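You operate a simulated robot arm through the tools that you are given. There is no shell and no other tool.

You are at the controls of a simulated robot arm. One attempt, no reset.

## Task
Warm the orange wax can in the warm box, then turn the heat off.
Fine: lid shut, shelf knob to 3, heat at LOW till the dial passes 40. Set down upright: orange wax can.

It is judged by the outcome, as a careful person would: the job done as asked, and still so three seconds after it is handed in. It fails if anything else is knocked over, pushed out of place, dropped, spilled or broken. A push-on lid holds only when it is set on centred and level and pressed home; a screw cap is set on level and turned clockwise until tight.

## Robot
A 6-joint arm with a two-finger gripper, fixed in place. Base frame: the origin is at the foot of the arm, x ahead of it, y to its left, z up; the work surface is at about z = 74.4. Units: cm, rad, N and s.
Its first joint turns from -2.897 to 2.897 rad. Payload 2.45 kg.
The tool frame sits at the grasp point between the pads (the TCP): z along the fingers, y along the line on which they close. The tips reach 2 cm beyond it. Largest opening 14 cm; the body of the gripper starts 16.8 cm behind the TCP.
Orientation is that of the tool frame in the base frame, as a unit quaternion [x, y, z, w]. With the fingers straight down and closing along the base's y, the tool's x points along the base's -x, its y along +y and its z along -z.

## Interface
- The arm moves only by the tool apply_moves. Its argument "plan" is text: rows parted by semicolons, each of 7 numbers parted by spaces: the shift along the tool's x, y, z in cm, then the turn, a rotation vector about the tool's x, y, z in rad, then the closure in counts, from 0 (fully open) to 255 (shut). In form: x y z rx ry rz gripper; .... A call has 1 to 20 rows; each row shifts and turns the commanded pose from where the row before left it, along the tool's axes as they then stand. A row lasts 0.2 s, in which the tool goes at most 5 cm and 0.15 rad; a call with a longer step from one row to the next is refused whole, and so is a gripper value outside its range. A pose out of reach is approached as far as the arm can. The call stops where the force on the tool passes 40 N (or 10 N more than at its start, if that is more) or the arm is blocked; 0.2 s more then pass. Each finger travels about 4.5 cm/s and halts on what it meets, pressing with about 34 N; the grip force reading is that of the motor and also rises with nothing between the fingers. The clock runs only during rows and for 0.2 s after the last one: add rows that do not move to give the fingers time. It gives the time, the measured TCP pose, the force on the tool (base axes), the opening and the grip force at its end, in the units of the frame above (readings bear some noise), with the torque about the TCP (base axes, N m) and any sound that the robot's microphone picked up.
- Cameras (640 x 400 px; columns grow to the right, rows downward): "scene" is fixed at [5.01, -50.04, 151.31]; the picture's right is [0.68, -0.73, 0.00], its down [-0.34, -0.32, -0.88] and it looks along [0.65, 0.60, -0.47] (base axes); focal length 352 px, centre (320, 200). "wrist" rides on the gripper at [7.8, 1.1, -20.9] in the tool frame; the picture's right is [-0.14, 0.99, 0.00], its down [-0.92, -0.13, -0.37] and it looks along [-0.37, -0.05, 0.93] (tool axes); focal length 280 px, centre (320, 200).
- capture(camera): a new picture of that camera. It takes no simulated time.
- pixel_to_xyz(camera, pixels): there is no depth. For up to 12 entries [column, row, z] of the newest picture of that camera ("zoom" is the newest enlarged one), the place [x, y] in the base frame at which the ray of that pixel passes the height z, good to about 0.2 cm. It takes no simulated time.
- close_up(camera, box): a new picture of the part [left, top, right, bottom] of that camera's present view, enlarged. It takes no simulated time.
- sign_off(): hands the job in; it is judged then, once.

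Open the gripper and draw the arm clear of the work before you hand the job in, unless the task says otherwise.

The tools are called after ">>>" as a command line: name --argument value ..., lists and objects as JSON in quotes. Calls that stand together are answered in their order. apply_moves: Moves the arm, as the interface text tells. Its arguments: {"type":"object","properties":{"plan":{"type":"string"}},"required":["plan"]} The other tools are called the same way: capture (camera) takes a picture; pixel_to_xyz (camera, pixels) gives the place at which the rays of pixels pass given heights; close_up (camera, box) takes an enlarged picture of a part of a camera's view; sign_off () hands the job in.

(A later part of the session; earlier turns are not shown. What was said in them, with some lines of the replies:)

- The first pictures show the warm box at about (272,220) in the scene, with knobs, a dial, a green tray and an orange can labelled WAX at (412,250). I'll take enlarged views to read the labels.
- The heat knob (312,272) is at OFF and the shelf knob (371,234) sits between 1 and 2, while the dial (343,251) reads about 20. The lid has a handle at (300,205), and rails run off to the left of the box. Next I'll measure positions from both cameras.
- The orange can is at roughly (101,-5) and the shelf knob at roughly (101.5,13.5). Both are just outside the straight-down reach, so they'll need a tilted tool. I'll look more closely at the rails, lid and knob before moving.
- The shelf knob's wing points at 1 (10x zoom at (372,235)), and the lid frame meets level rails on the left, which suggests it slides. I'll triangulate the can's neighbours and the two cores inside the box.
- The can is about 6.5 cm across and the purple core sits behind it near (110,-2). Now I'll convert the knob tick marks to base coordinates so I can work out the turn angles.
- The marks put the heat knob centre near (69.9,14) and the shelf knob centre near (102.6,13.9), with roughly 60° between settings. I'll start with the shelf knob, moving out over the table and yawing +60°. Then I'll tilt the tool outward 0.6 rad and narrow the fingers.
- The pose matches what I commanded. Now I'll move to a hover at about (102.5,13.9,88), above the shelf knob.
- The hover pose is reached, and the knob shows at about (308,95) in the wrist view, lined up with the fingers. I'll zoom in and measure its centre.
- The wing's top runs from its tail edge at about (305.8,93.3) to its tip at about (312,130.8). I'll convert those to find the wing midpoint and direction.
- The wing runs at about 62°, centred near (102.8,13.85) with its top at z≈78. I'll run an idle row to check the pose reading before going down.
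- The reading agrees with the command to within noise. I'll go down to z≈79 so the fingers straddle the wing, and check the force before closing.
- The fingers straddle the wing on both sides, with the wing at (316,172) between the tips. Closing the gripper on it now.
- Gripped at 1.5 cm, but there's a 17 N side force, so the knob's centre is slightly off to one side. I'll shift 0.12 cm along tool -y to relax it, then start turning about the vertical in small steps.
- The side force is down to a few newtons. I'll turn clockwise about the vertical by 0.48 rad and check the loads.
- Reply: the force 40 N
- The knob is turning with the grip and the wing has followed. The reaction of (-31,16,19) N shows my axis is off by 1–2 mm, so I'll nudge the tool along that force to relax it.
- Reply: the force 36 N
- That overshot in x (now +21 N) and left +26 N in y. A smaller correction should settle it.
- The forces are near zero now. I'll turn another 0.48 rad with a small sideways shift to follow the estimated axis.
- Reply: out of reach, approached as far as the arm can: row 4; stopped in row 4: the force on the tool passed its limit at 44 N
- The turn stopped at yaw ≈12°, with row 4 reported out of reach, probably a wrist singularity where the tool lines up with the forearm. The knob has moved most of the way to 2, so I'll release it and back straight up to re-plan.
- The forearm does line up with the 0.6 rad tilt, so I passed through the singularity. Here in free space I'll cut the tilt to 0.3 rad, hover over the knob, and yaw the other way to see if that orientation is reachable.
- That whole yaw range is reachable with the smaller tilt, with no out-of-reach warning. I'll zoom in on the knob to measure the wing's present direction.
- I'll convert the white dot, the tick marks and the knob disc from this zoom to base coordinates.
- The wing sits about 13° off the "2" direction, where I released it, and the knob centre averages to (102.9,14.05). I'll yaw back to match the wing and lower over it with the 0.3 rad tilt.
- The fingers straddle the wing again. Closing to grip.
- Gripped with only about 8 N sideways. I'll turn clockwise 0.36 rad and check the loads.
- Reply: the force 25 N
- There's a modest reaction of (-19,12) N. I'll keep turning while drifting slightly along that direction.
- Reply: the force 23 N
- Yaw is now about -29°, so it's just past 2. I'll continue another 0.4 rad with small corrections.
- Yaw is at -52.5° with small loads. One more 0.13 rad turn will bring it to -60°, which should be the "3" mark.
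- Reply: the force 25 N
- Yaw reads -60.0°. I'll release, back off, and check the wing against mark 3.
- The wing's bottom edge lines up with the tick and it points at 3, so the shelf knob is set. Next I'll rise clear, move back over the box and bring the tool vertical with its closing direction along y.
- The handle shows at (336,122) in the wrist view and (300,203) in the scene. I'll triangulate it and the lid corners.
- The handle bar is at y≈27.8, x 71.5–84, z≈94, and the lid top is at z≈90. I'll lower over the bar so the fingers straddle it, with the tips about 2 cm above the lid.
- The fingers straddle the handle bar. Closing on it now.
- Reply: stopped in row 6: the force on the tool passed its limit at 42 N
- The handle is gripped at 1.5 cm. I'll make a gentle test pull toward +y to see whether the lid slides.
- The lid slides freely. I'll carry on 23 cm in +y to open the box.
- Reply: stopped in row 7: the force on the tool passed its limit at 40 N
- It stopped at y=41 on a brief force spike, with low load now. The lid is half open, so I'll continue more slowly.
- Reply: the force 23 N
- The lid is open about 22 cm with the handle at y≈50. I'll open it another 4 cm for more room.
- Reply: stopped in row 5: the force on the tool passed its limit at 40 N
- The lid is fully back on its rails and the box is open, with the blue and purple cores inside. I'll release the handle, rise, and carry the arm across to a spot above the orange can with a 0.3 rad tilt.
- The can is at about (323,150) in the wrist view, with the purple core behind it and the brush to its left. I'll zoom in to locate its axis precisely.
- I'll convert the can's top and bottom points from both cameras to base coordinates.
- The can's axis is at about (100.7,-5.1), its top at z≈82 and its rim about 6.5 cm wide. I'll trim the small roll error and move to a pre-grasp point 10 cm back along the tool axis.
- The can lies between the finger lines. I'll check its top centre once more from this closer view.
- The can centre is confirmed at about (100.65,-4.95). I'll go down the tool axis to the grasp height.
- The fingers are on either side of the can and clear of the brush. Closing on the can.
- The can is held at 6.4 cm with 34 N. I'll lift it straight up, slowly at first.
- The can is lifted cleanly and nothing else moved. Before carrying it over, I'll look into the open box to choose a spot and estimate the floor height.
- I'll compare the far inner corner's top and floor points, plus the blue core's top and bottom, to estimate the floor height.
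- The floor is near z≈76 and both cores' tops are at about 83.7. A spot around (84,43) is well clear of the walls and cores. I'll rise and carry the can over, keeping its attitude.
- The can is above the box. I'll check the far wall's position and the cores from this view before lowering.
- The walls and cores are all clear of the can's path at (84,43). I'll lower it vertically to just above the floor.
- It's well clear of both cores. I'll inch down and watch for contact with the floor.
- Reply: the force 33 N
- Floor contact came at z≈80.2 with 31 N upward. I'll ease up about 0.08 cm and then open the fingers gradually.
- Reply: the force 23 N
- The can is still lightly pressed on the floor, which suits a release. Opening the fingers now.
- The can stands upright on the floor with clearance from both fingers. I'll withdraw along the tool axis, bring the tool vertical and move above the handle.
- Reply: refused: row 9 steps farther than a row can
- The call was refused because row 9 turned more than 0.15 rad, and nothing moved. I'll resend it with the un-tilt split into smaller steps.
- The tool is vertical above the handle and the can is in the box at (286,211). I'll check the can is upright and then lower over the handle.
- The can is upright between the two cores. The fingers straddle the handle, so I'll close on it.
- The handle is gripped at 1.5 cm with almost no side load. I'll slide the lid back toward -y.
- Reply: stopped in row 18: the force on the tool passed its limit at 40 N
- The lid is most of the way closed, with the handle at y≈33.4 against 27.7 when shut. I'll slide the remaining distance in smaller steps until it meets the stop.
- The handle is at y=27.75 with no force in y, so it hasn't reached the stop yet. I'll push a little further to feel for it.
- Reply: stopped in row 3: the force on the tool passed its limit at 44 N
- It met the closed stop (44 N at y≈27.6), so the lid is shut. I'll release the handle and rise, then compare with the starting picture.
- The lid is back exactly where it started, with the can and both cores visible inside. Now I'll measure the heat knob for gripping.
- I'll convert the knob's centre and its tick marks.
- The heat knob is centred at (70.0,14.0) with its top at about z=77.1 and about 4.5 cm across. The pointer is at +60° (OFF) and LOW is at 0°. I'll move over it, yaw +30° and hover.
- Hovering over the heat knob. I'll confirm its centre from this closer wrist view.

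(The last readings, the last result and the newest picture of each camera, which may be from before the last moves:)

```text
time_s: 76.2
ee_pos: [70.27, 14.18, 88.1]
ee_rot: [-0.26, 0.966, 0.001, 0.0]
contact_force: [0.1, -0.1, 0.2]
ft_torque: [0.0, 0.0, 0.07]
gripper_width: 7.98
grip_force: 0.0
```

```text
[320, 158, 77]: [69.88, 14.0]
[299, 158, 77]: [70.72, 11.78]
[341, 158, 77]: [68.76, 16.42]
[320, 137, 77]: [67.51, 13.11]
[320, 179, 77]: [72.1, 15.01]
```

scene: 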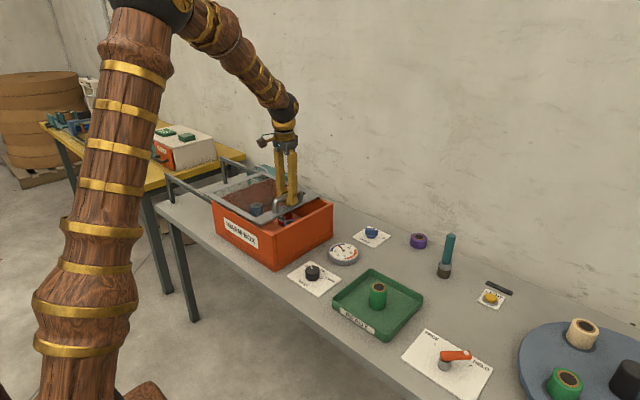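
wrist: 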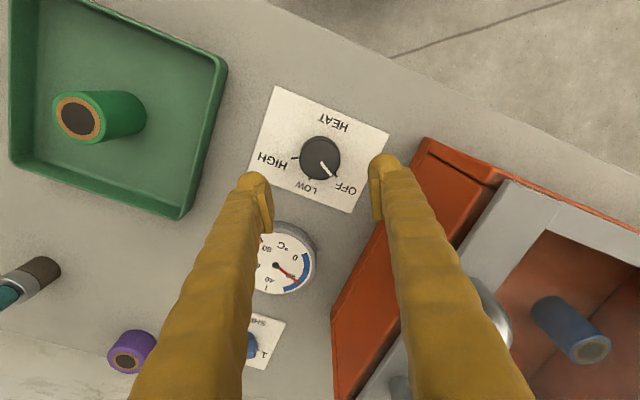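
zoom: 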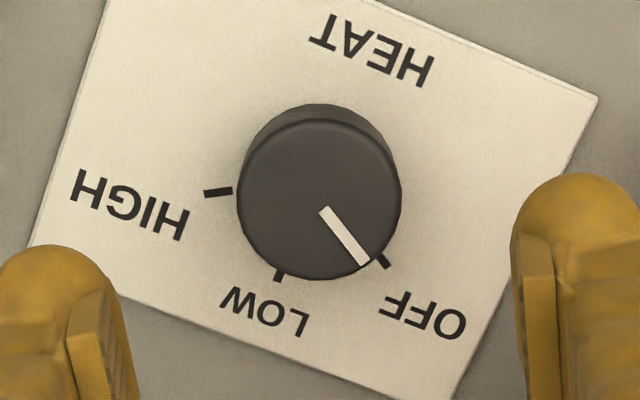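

The knob's centre is (70.05,14.05), right under the tool. I'll go down until the tips are just above the plate.

>>> apply_moves --plan "0 0 3.5 0 0 0 110; 0 0 3.5 0 0 0 110; 0 0 2 0 0 0 110; 0 0 1 0 0 0 110; 0 0 0.6 0 0 0 110; 0 0 0 0 0 0 110"

>>> close_up --camera "scene" --box '[270, 230, 360, 300]'

```text
time_s: 77.6
ee_pos: [70.23, 14.13, 77.31]
ee_rot: [-0.26, 0.966, 0.001, 0.001]
contact_force: [-0.2, -0.9, -0.3]
ft_torque: [0.0, 0.01, 0.0]
gripper_width: 7.96
grip_force: 0.0
```

```text
5.71 times, centred on (315, 265) of scene
```

zoom: 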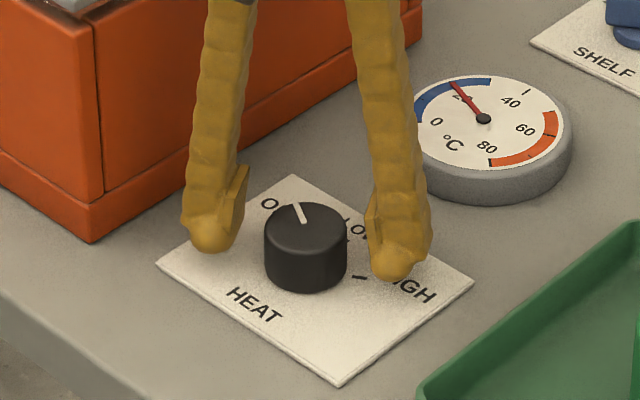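

The fingers are on either side of the heat knob. Closing to grip.

>>> apply_moves --plan "0 0 0 0 0 0 255; 0 0 0 0 0 0 255; 0 0 0 0 0 0 255; 0 0 0 0 0 0 255; 0 0 0 0 0 0 255"

```text
time_s: 78.8
ee_pos: [70.21, 14.24, 77.49]
ee_rot: [-0.259, 0.966, 0.002, 0.001]
contact_force: [6.3, -12.9, -1.3]
ft_torque: [-0.11, -0.06, 0.07]
gripper_width: 4.66
grip_force: 44.8
```

Gripped at 4.7 cm with a small 14 N offset load. I'll shift 0.05 cm to relieve it and turn clockwise by the first 0.45 rad.

>>> apply_moves --plan "0 -0.05 0 0 0 0 255; 0 0 0 0 0 0.1496 255; 0 0 0 0 0 0.1496 255; 0 0 0 0 0 0.1496 255; 0 0 0 0 0 0 255"

>>> close_up --camera "wrist" --box '[240, 100, 400, 240]'

```text
time_s: 79.8
ee_pos: [70.25, 14.15, 77.39]
ee_rot: [-0.045, 0.999, 0.0, 0.001]
contact_force: [0.2, -5.8, -0.9]
ft_torque: [-0.14, -0.03, -0.02]
gripper_width: 4.67
grip_force: 45.0
stopped in row 5: the force on the tool passed its limit at 43 N (the readings are from after the stop); the commanded pose is now the measured one
```

```text
2.86 times, centred on (320, 170) of wrist
```

zoom: 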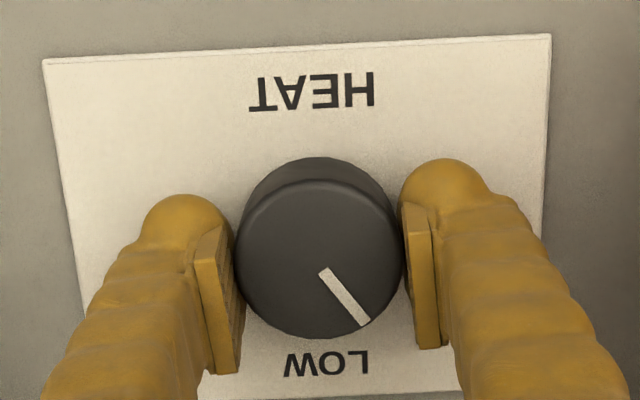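

The knob is turning with the fingers (now about 25° of the 60°). I'll continue the remaining 0.61 rad to LOW.

>>> apply_moves --plan "0 0 0 0 0 0.11 255; 0 0 0 0 0 0.11 255; 0 0 0 0 0 0.11 255; 0 0 0 0 0 0.11 255; 0 0 0 0 0 0.11 255; 0 0 0 0 0 0.062 255; 0 0 0 0 0 0 255"

>>> close_up --camera "wrist" --box '[240, 100, 400, 240]'

>>> close_up --camera "scene" --box '[270, 230, 360, 300]'

```text
time_s: 80.8
ee_pos: [70.36, 13.93, 77.44]
ee_rot: [0.162, 0.987, 0.0, -0.001]
contact_force: [-1.2, -6.8, 0.6]
ft_torque: [-0.15, -0.1, 0.03]
gripper_width: 4.66
grip_force: 45.2
stopped in row 4: the force on the tool passed its limit at 43 N (the readings are from after the stop); the commanded pose is now the measured one
```

```text
2.86 times, centred on (320, 170) of wrist
```

zoom: 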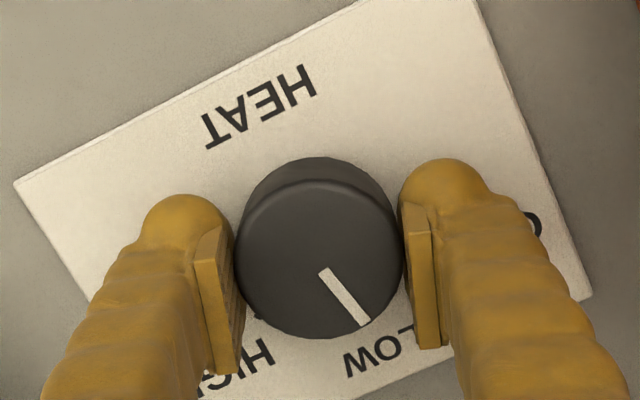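

```text
5.71 times, centred on (315, 265) of scene
```

zoom: 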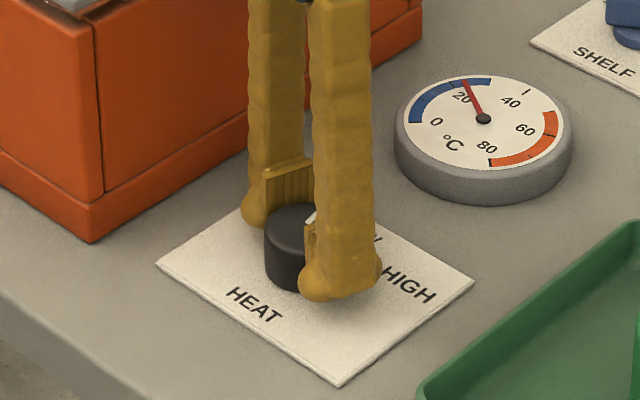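

The knob is about 11° short of LOW, and the needle has already moved slightly, so heating has begun. I'll finish the last 0.2 rad.

>>> apply_moves --plan "0 0 0 0 0 0.1 255; 0 0 0 0 0 0.098 255; 0 0 0 0 0 0 255"

>>> close_up --camera "scene" --box '[270, 230, 360, 300]'

>>> close_up --camera "wrist" --box '[240, 100, 400, 240]'

```text
time_s: 81.6
ee_pos: [70.25, 13.83, 77.49]
ee_rot: [0.259, 0.966, 0.001, 0.0]
contact_force: [-1.7, -28.1, -0.6]
ft_torque: [-0.29, -0.05, 0.08]
gripper_width: 4.69
grip_force: 45.0
```

```text
5.71 times, centred on (315, 265) of scene
```

zoom: 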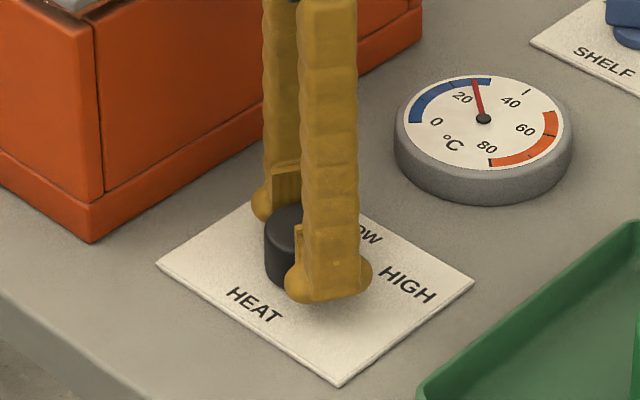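

```text
2.86 times, centred on (320, 170) of wrist
```

zoom: 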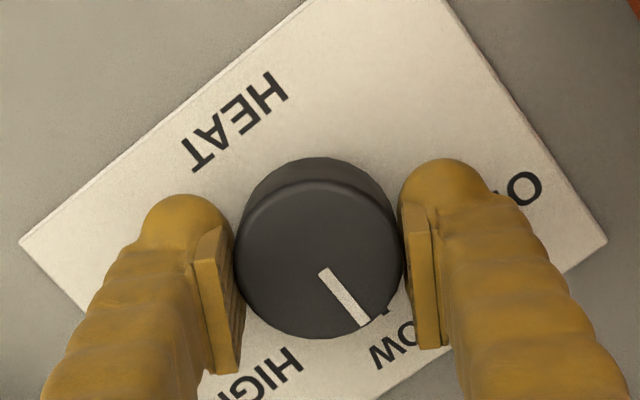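

The knob is at LOW (yaw -30°, pointer at 0°) and the needle reads about 27 and rising. I'll hold the knob and wait about a second before reading again.

>>> apply_moves --plan "0 0 0 0 0 0 255; 0 0 0 0 0 0 255; 0 0 0 0 0 0 255"

>>> close_up --camera "scene" --box '[320, 232, 370, 272]'

```text
time_s: 82.4
ee_pos: [70.21, 13.91, 77.44]
ee_rot: [0.259, 0.966, 0.001, 0.0]
contact_force: [-4.5, -37.1, -2.5]
ft_torque: [-0.38, 0.01, 0.12]
gripper_width: 4.68
grip_force: 45.0
```

```text
10.00 times, centred on (345, 252) of scene
```

zoom: 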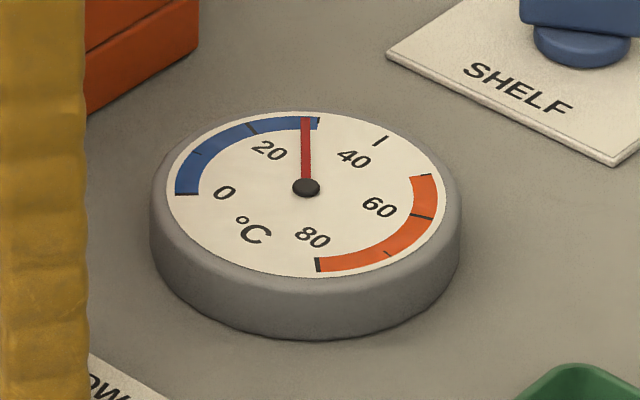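

The needle reads about 28 with ticks every 10. The side load has crept up to 37 N, so I'll ease it while I keep holding and waiting.

>>> apply_moves --plan "-0.03 -0.08 0 0 0 0 255; 0 0 0 0 0 0 255; 0 0 0 0 0 0 255; 0 0 0 0 0 0 255"

>>> close_up --camera "scene" --box '[320, 232, 370, 272]'

```text
time_s: 83.4
ee_pos: [70.23, 13.84, 77.44]
ee_rot: [0.259, 0.966, 0.0, 0.0]
contact_force: [4.5, -30.2, -19.0]
ft_torque: [-0.26, -0.18, 0.05]
gripper_width: 4.68
grip_force: 45.2
```

```text
10.00 times, centred on (345, 252) of scene
```

zoom: 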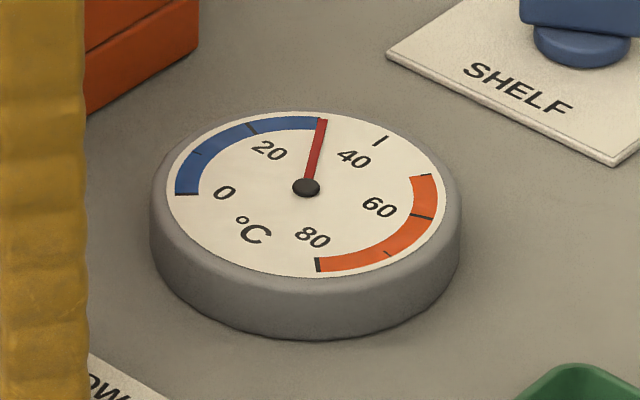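

About 31 now, rising at roughly 2.7 per second. I'll wait another 2 s with a small relief shift.

>>> apply_moves --plan "-0.02 -0.07 -0.03 0 0 0 255; 0 0 0 0 0 0 255; 0 0 0 0 0 0 255; 0 0 0 0 0 0 255; 0 0 0 0 0 0 255; 0 0 0 0 0 0 255; 0 0 0 0 0 0 255; 0 0 0 0 0 0 255; 0 0 0 0 0 0 255; 0 0 0 0 0 0 255"

>>> close_up --camera "scene" --box '[320, 232, 370, 272]'

```text
time_s: 85.6
ee_pos: [70.38, 13.88, 77.48]
ee_rot: [0.258, 0.966, 0.001, 0.0]
contact_force: [2.1, 27.7, -20.2]
ft_torque: [0.2, 0.03, -0.07]
gripper_width: 4.67
grip_force: 44.8
```

```text
10.00 times, centred on (345, 252) of scene
```

zoom: 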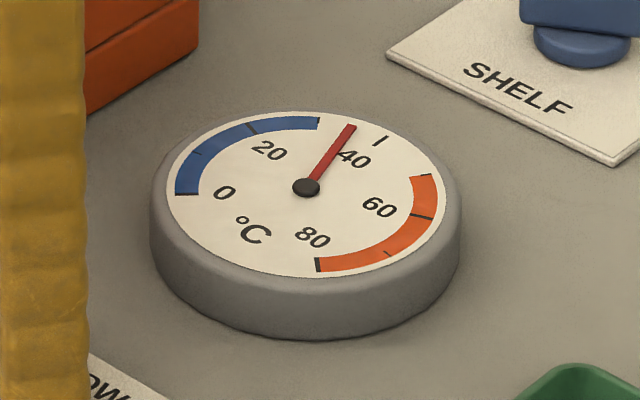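

About 35.5 now. Waiting another 1.8 s, with a small shift back to balance the load.

>>> apply_moves --plan "0.01 0.05 -0.03 0 0 0 255; 0 0 0 0 0 0 255; 0 0 0 0 0 0 255; 0 0 0 0 0 0 255; 0 0 0 0 0 0 255; 0 0 0 0 0 0 255; 0 0 0 0 0 0 255; 0 0 0 0 0 0 255"

>>> close_up --camera "scene" --box '[320, 232, 370, 272]'

```text
time_s: 87.4
ee_pos: [70.19, 13.92, 77.54]
ee_rot: [0.259, 0.966, 0.0, 0.0]
contact_force: [1.8, 18.9, -15.3]
ft_torque: [0.14, -0.06, -0.03]
gripper_width: 4.66
grip_force: 44.9
```

```text
10.00 times, centred on (345, 252) of scene
```

zoom: 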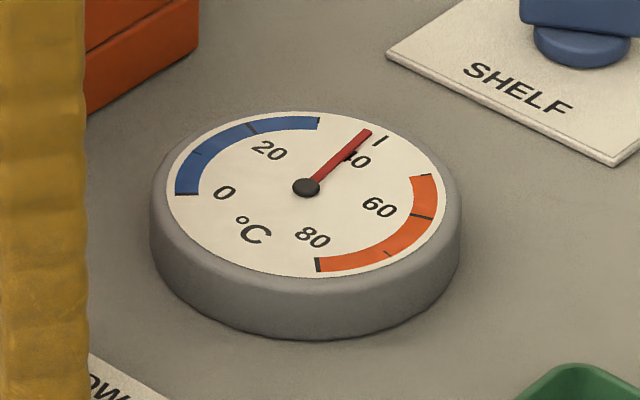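

About 38 now and slowing slightly. Waiting another 2 s to be sure it passes the 40 tick.

>>> apply_moves --plan "0 0.02 -0.03 0 0 0 255; 0 0 0 0 0 0 255; 0 0 0 0 0 0 255; 0 0 0 0 0 0 255; 0 0 0 0 0 0 255; 0 0 0 0 0 0 255; 0 0 0 0 0 0 255; 0 0 0 0 0 0 255; 0 0 0 0 0 0 255"

>>> close_up --camera "scene" --box '[320, 232, 370, 272]'

```text
time_s: 89.4
ee_pos: [70.21, 13.8, 77.55]
ee_rot: [0.259, 0.966, 0.0, 0.0]
contact_force: [-5.7, 2.0, -6.7]
ft_torque: [0.02, 0.07, -0.02]
gripper_width: 4.66
grip_force: 44.9
```

```text
10.00 times, centred on (345, 252) of scene
```

zoom: 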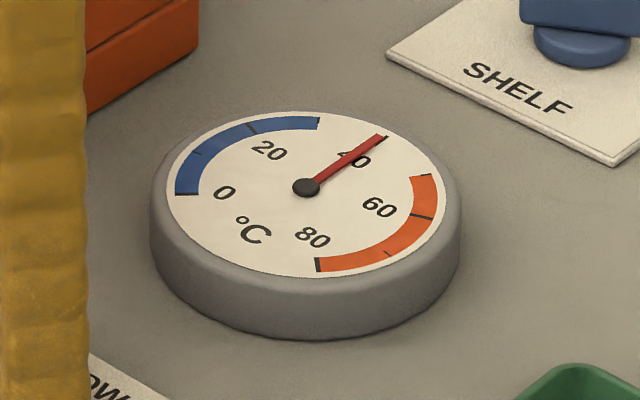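

The needle is right over the 40 tick. I'll wait another 1.2 s so it's clearly past.

>>> apply_moves --plan "0 0 0 0 0 0 255; 0 0 0 0 0 0 255; 0 0 0 0 0 0 255; 0 0 0 0 0 0 255; 0 0 0 0 0 0 255"

>>> close_up --camera "scene" --box '[320, 232, 370, 272]'

```text
time_s: 90.6
ee_pos: [70.29, 13.92, 77.44]
ee_rot: [0.259, 0.966, 0.0, 0.0]
contact_force: [-6.6, -3.7, -4.2]
ft_torque: [-0.04, 0.09, 0.01]
gripper_width: 4.68
grip_force: 44.9
```

```text
10.00 times, centred on (345, 252) of scene
```

zoom: 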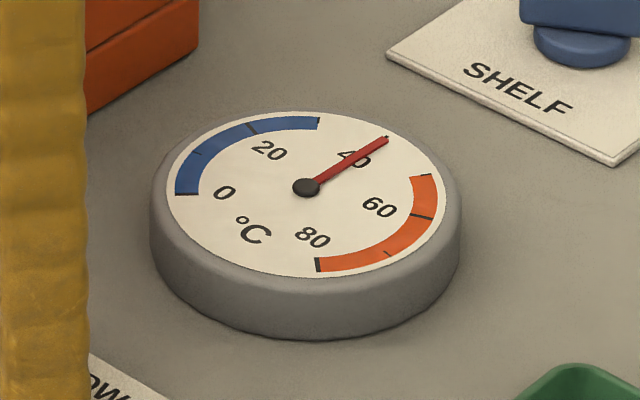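

The needle is now just past the tick and still creeping up slowly. I'll wait 2 s more for an unambiguous reading.

>>> apply_moves --plan "0 0 0 0 0 0 255; 0 0 0 0 0 0 255; 0 0 0 0 0 0 255; 0 0 0 0 0 0 255; 0 0 0 0 0 0 255; 0 0 0 0 0 0 255; 0 0 0 0 0 0 255; 0 0 0 0 0 0 255; 0 0 0 0 0 0 255"

>>> close_up --camera "scene" --box '[320, 232, 370, 272]'

```text
time_s: 92.6
ee_pos: [70.24, 13.79, 77.55]
ee_rot: [0.259, 0.966, 0.001, 0.001]
contact_force: [-6.8, -9.6, -1.5]
ft_torque: [-0.11, 0.06, 0.01]
gripper_width: 4.71
grip_force: 45.5
```

```text
10.00 times, centred on (345, 252) of scene
```

zoom: 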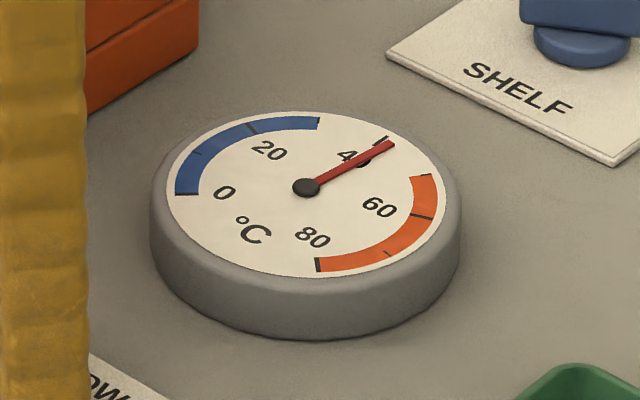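

The needle is now clearly past the 40 tick, at about 42. I'll turn the knob back counter-clockwise 60° to OFF.

>>> apply_moves --plan "0 0 0 0 0 -0.14 255; 0 0 0 0 0 -0.14 255; 0 0 0 0 0 -0.14 255; 0 0 0 0 0 -0.14 255; 0 0 0 0 0 -0.14 255; 0 0 0 0 0 -0.14 255; 0 0 0 0 0 -0.14 255; 0 0 0 0 0 -0.067 255; 0 0 0 0 0 0 255"

>>> close_up --camera "wrist" --box '[240, 100, 400, 240]'

>>> close_up --camera "scene" --box '[280, 230, 370, 300]'

```text
time_s: 93.8
ee_pos: [70.25, 14.02, 77.52]
ee_rot: [-0.065, 0.998, 0.002, 0.0]
contact_force: [-0.1, 1.9, -4.5]
ft_torque: [-0.01, -0.05, 0.02]
gripper_width: 4.66
grip_force: 45.2
stopped in row 5: the force on the tool passed its limit at 43 N (the readings are from after the stop); the commanded pose is now the measured one
```

```text
2.86 times, centred on (320, 170) of wrist
```

zoom: 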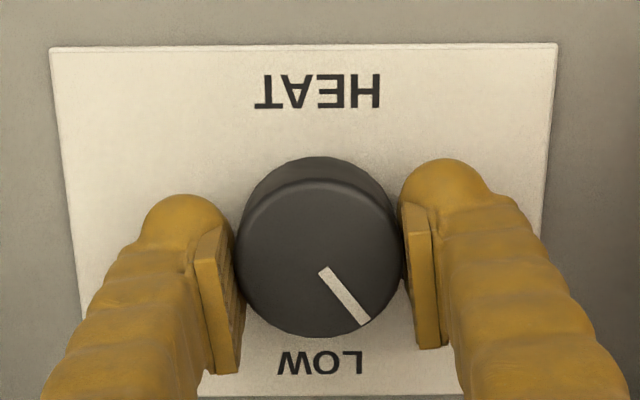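

```text
5.71 times, centred on (325, 265) of scene
```

zoom: 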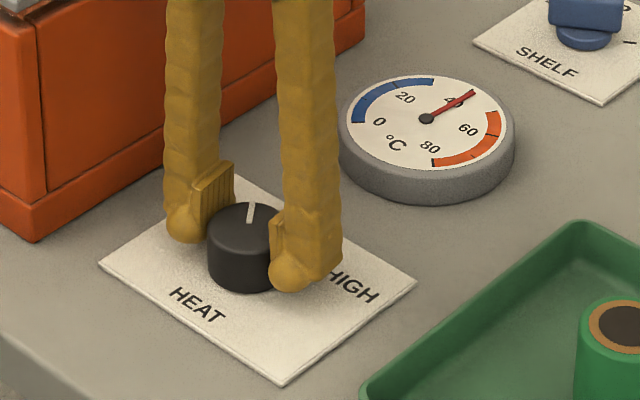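

A transient stop left it partway, at yaw +7.5°. I'll finish the remaining 0.39 rad to OFF.

>>> apply_moves --plan "0 0 0 0 0 -0.1 255; 0 0 0 0 0 -0.1 255; 0 0 0 0 0 -0.1 255; 0 0 0 0 0 -0.095 255; 0 0 0 0 0 0 255"

>>> close_up --camera "wrist" --box '[240, 100, 400, 240]'

>>> close_up --camera "scene" --box '[280, 230, 370, 300]'

```text
time_s: 94.8
ee_pos: [70.27, 14.14, 77.47]
ee_rot: [-0.251, 0.968, 0.001, 0.001]
contact_force: [-4.3, 2.3, 1.1]
ft_torque: [-0.02, 0.03, 0.0]
gripper_width: 4.67
grip_force: 44.9
stopped in row 5: the force on the tool passed its limit at 43 N (the readings are from after the stop); the commanded pose is now the measured one
```

```text
2.86 times, centred on (320, 170) of wrist
```

zoom: 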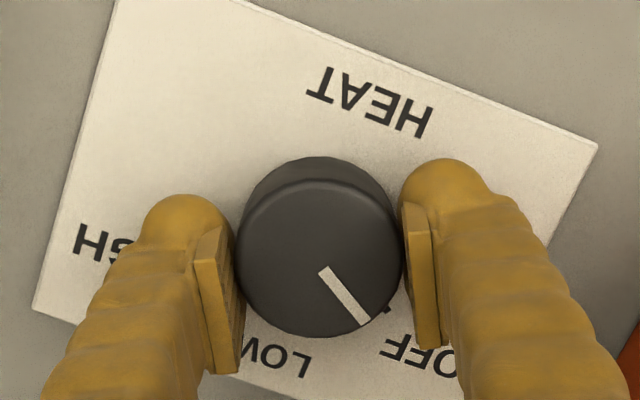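

```text
5.71 times, centred on (325, 265) of scene
```

zoom: 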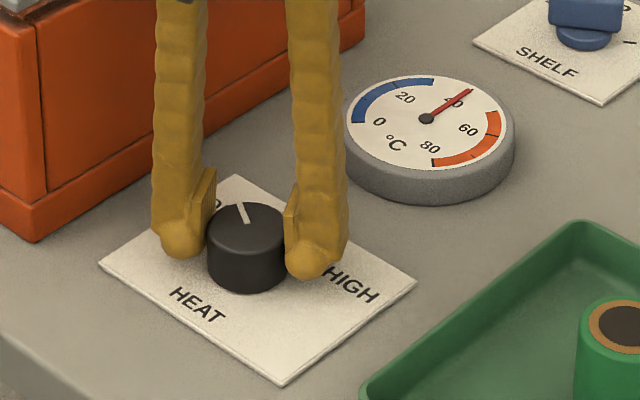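

Yaw is at 29.1°, within a degree of the starting OFF alignment. I'll add a last 0.02 rad nudge and then release.

>>> apply_moves --plan "0 0 0 0 0 -0.018 255; 0 0 0 0 0 0 255"

>>> apply_moves --plan "0 0 0 0 0 0 160; 0 0 0 0 0 0 130; 0 0 0 0 0 0 120; 0 0 0 0 0 0 120; 0 0 -2 0 0 0 120; 0 0 -4 0 0 0 120; 0 0 -4 0 0 0 120"

>>> close_up --camera "wrist" --box '[265, 110, 375, 210]'

>>> close_up --camera "scene" --box '[280, 230, 370, 300]'

```text
time_s: 95.4
ee_pos: [70.23, 14.12, 77.53]
ee_rot: [-0.26, 0.966, 0.001, 0.001]
contact_force: [-5.1, 14.0, 0.1]
ft_torque: [0.17, 0.04, -0.04]
gripper_width: 4.68
grip_force: 45.4
```

```text
time_s: 97.0
ee_pos: [70.32, 13.98, 87.56]
ee_rot: [-0.259, 0.966, 0.001, 0.0]
contact_force: [-0.4, 0.2, 0.0]
ft_torque: [0.01, -0.01, 0.0]
gripper_width: 7.39
grip_force: 0.1
```

```text
4.00 times, centred on (320, 160) of wrist
```

zoom: 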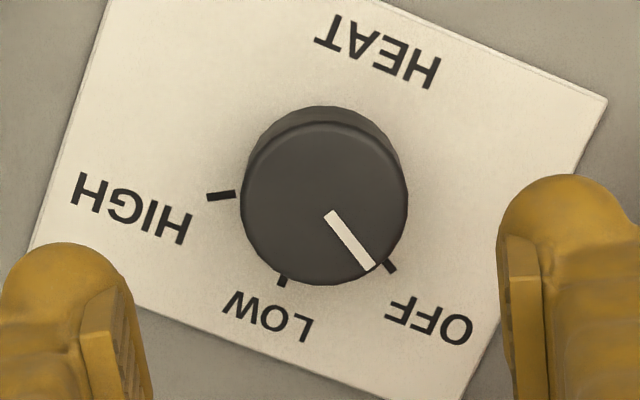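

```text
5.71 times, centred on (325, 265) of scene
```

zoom: 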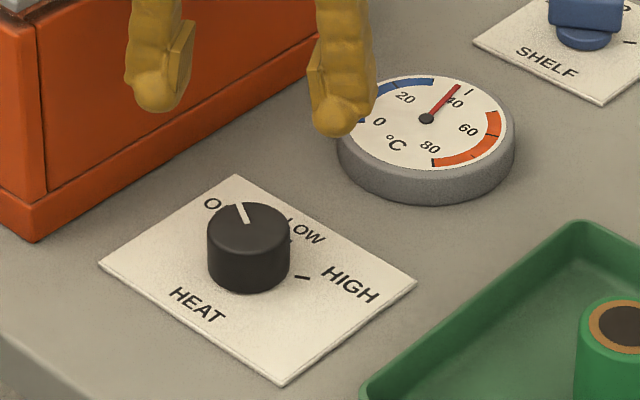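

The knob is back at OFF, aligned with its tick as at the start, and the needle is falling. I'll raise the arm clear, open the gripper, and inspect everything.

>>> apply_moves --plan "0 0 -4.5 0 0 0 60; 0 0 -4.5 0 0 0.131 30; 0 0 -4.5 0 0 0.131 0; 0 0 -4.5 0 0 0.131 0; 0 0 -4.5 0 0 0.131 0; 0 0 -4.5 0 0 0 0; 3 0 -2 0 0 0 0; 3 0 -2 0 0 0 0; 3 0 0 0 0 0 0; 0 0 0 0 0 0 0; 0 0 0 0 0 0 0"

>>> capture --camera "scene"

>>> capture --camera "wrist"

>>> close_up --camera "scene" --box '[200, 150, 360, 250]'

>>> close_up --camera "scene" --box '[280, 210, 440, 310]'

```text
time_s: 99.4
ee_pos: [61.29, 13.91, 118.18]
ee_rot: [-0.001, 1.0, 0.001, 0.001]
contact_force: [0.0, 0.3, -0.6]
ft_torque: [0.03, 0.02, -0.01]
gripper_width: 14.03
grip_force: 0.0
```

```text
taken
```

scene: 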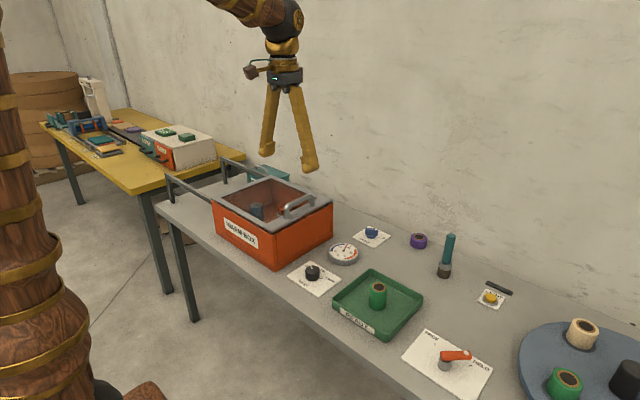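

```text
taken
```

wrist: 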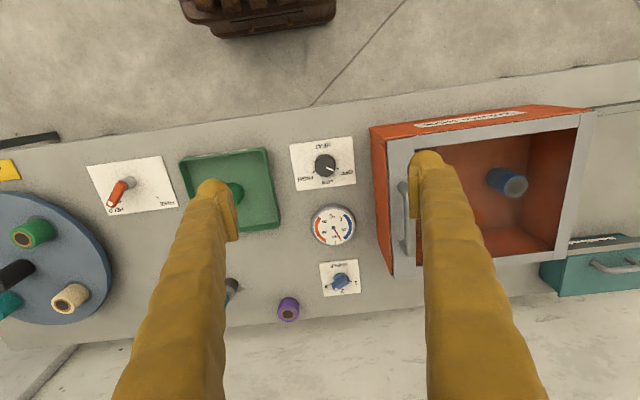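

```text
4.00 times, centred on (280, 200) of scene
```

zoom: 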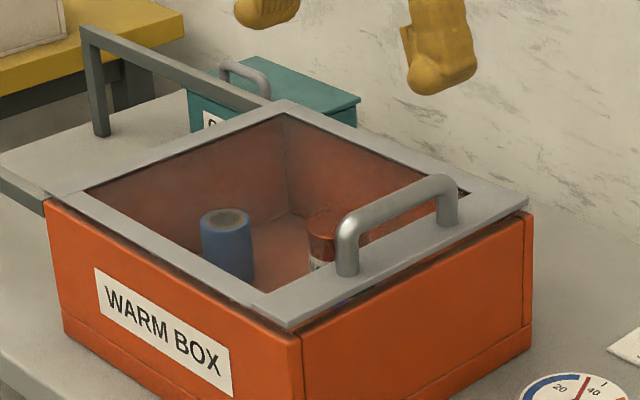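

```text
4.00 times, centred on (360, 260) of scene
```

zoom: 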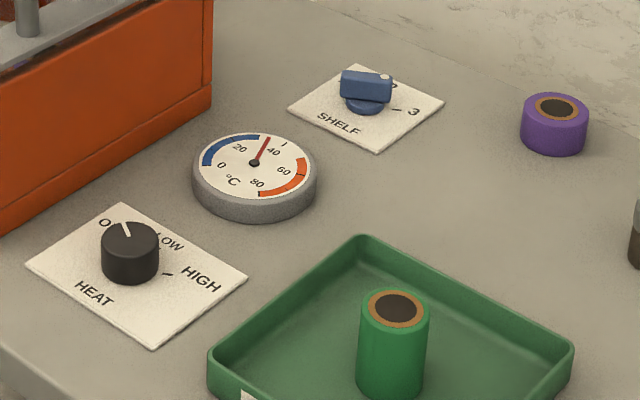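

Everything looks in place. One last check on the shelf knob's alignment with 3, the tray label and the can inside the box.

>>> close_up --camera "wrist" --box '[300, 250, 380, 310]'

>>> close_up --camera "scene" --box '[325, 290, 425, 350]'

>>> close_up --camera "scene" --box '[245, 180, 325, 235]'

```text
6.67 times, centred on (340, 280) of wrist
```

zoom: 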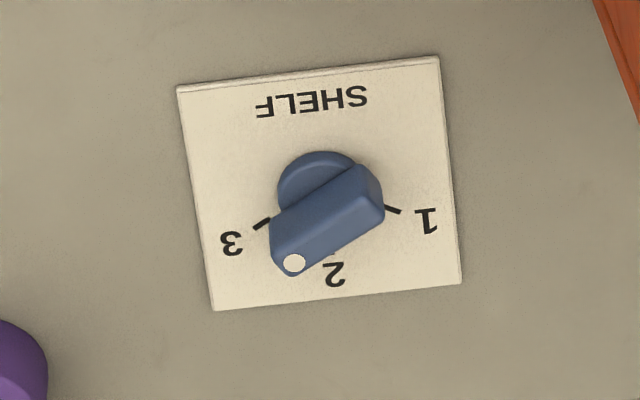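

```text
6.40 times, centred on (375, 320) of scene
```

zoom: 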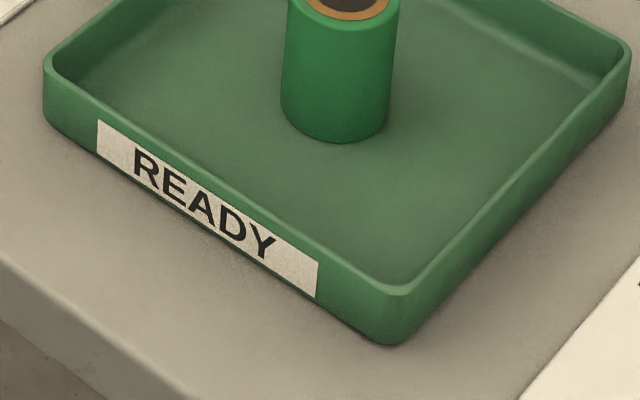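

```text
7.27 times, centred on (285, 208) of scene
```

zoom: 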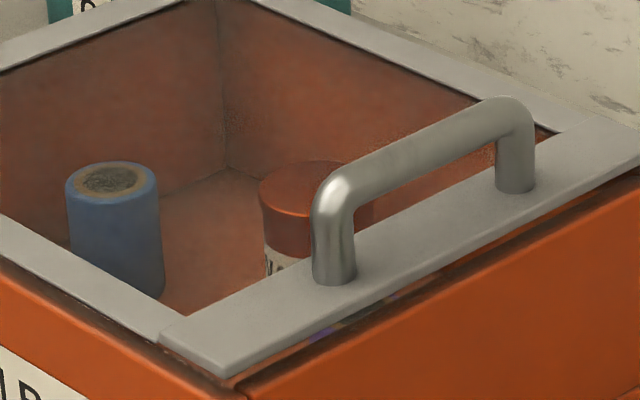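

The shelf wing looks several degrees steeper than the line from the knob centre to tick 3, so I'll measure it properly.

>>> close_up --camera "wrist" --box '[310, 255, 370, 300]'

```text
8.89 times, centred on (340, 278) of wrist
```

zoom: 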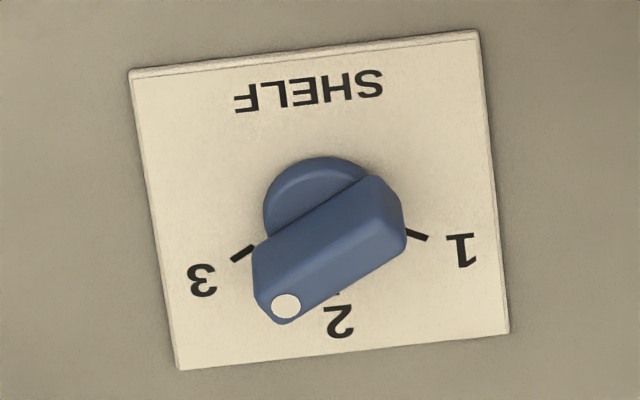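

Measured at higher zoom, the wing edges slope about 32° and tick 3 about 32.5°, so the shelf knob is aligned on 3. The lid is shut with the can upright inside, the heat is OFF, the dial passed 40, and the arm is clear with the gripper open, so I'm handing in.

>>> sign_off

```text
The job is handed in.
```

The orange wax can has been warmed, and the heat is now off. I handed the job in after a last check with both cameras.

- **Can:** it stands upright on the floor of the warm box, between the blue and purple cores. I left it in the box, since the task did not ask to take it out.
- **Lid:** I slid it open to put the can in, then shut it against its stop before heating. It is still shut.
- **Shelf knob:** it was on 1 and is now on 3, lined up with the mark.
- **Heat:** I held it at LOW until the needle was clearly past 40, at about 42, then turned it back to OFF. The needle was falling afterwards.
- **Everything else:** the cameras showed nothing knocked over or moved. The arm is clear of the work with the gripper open.
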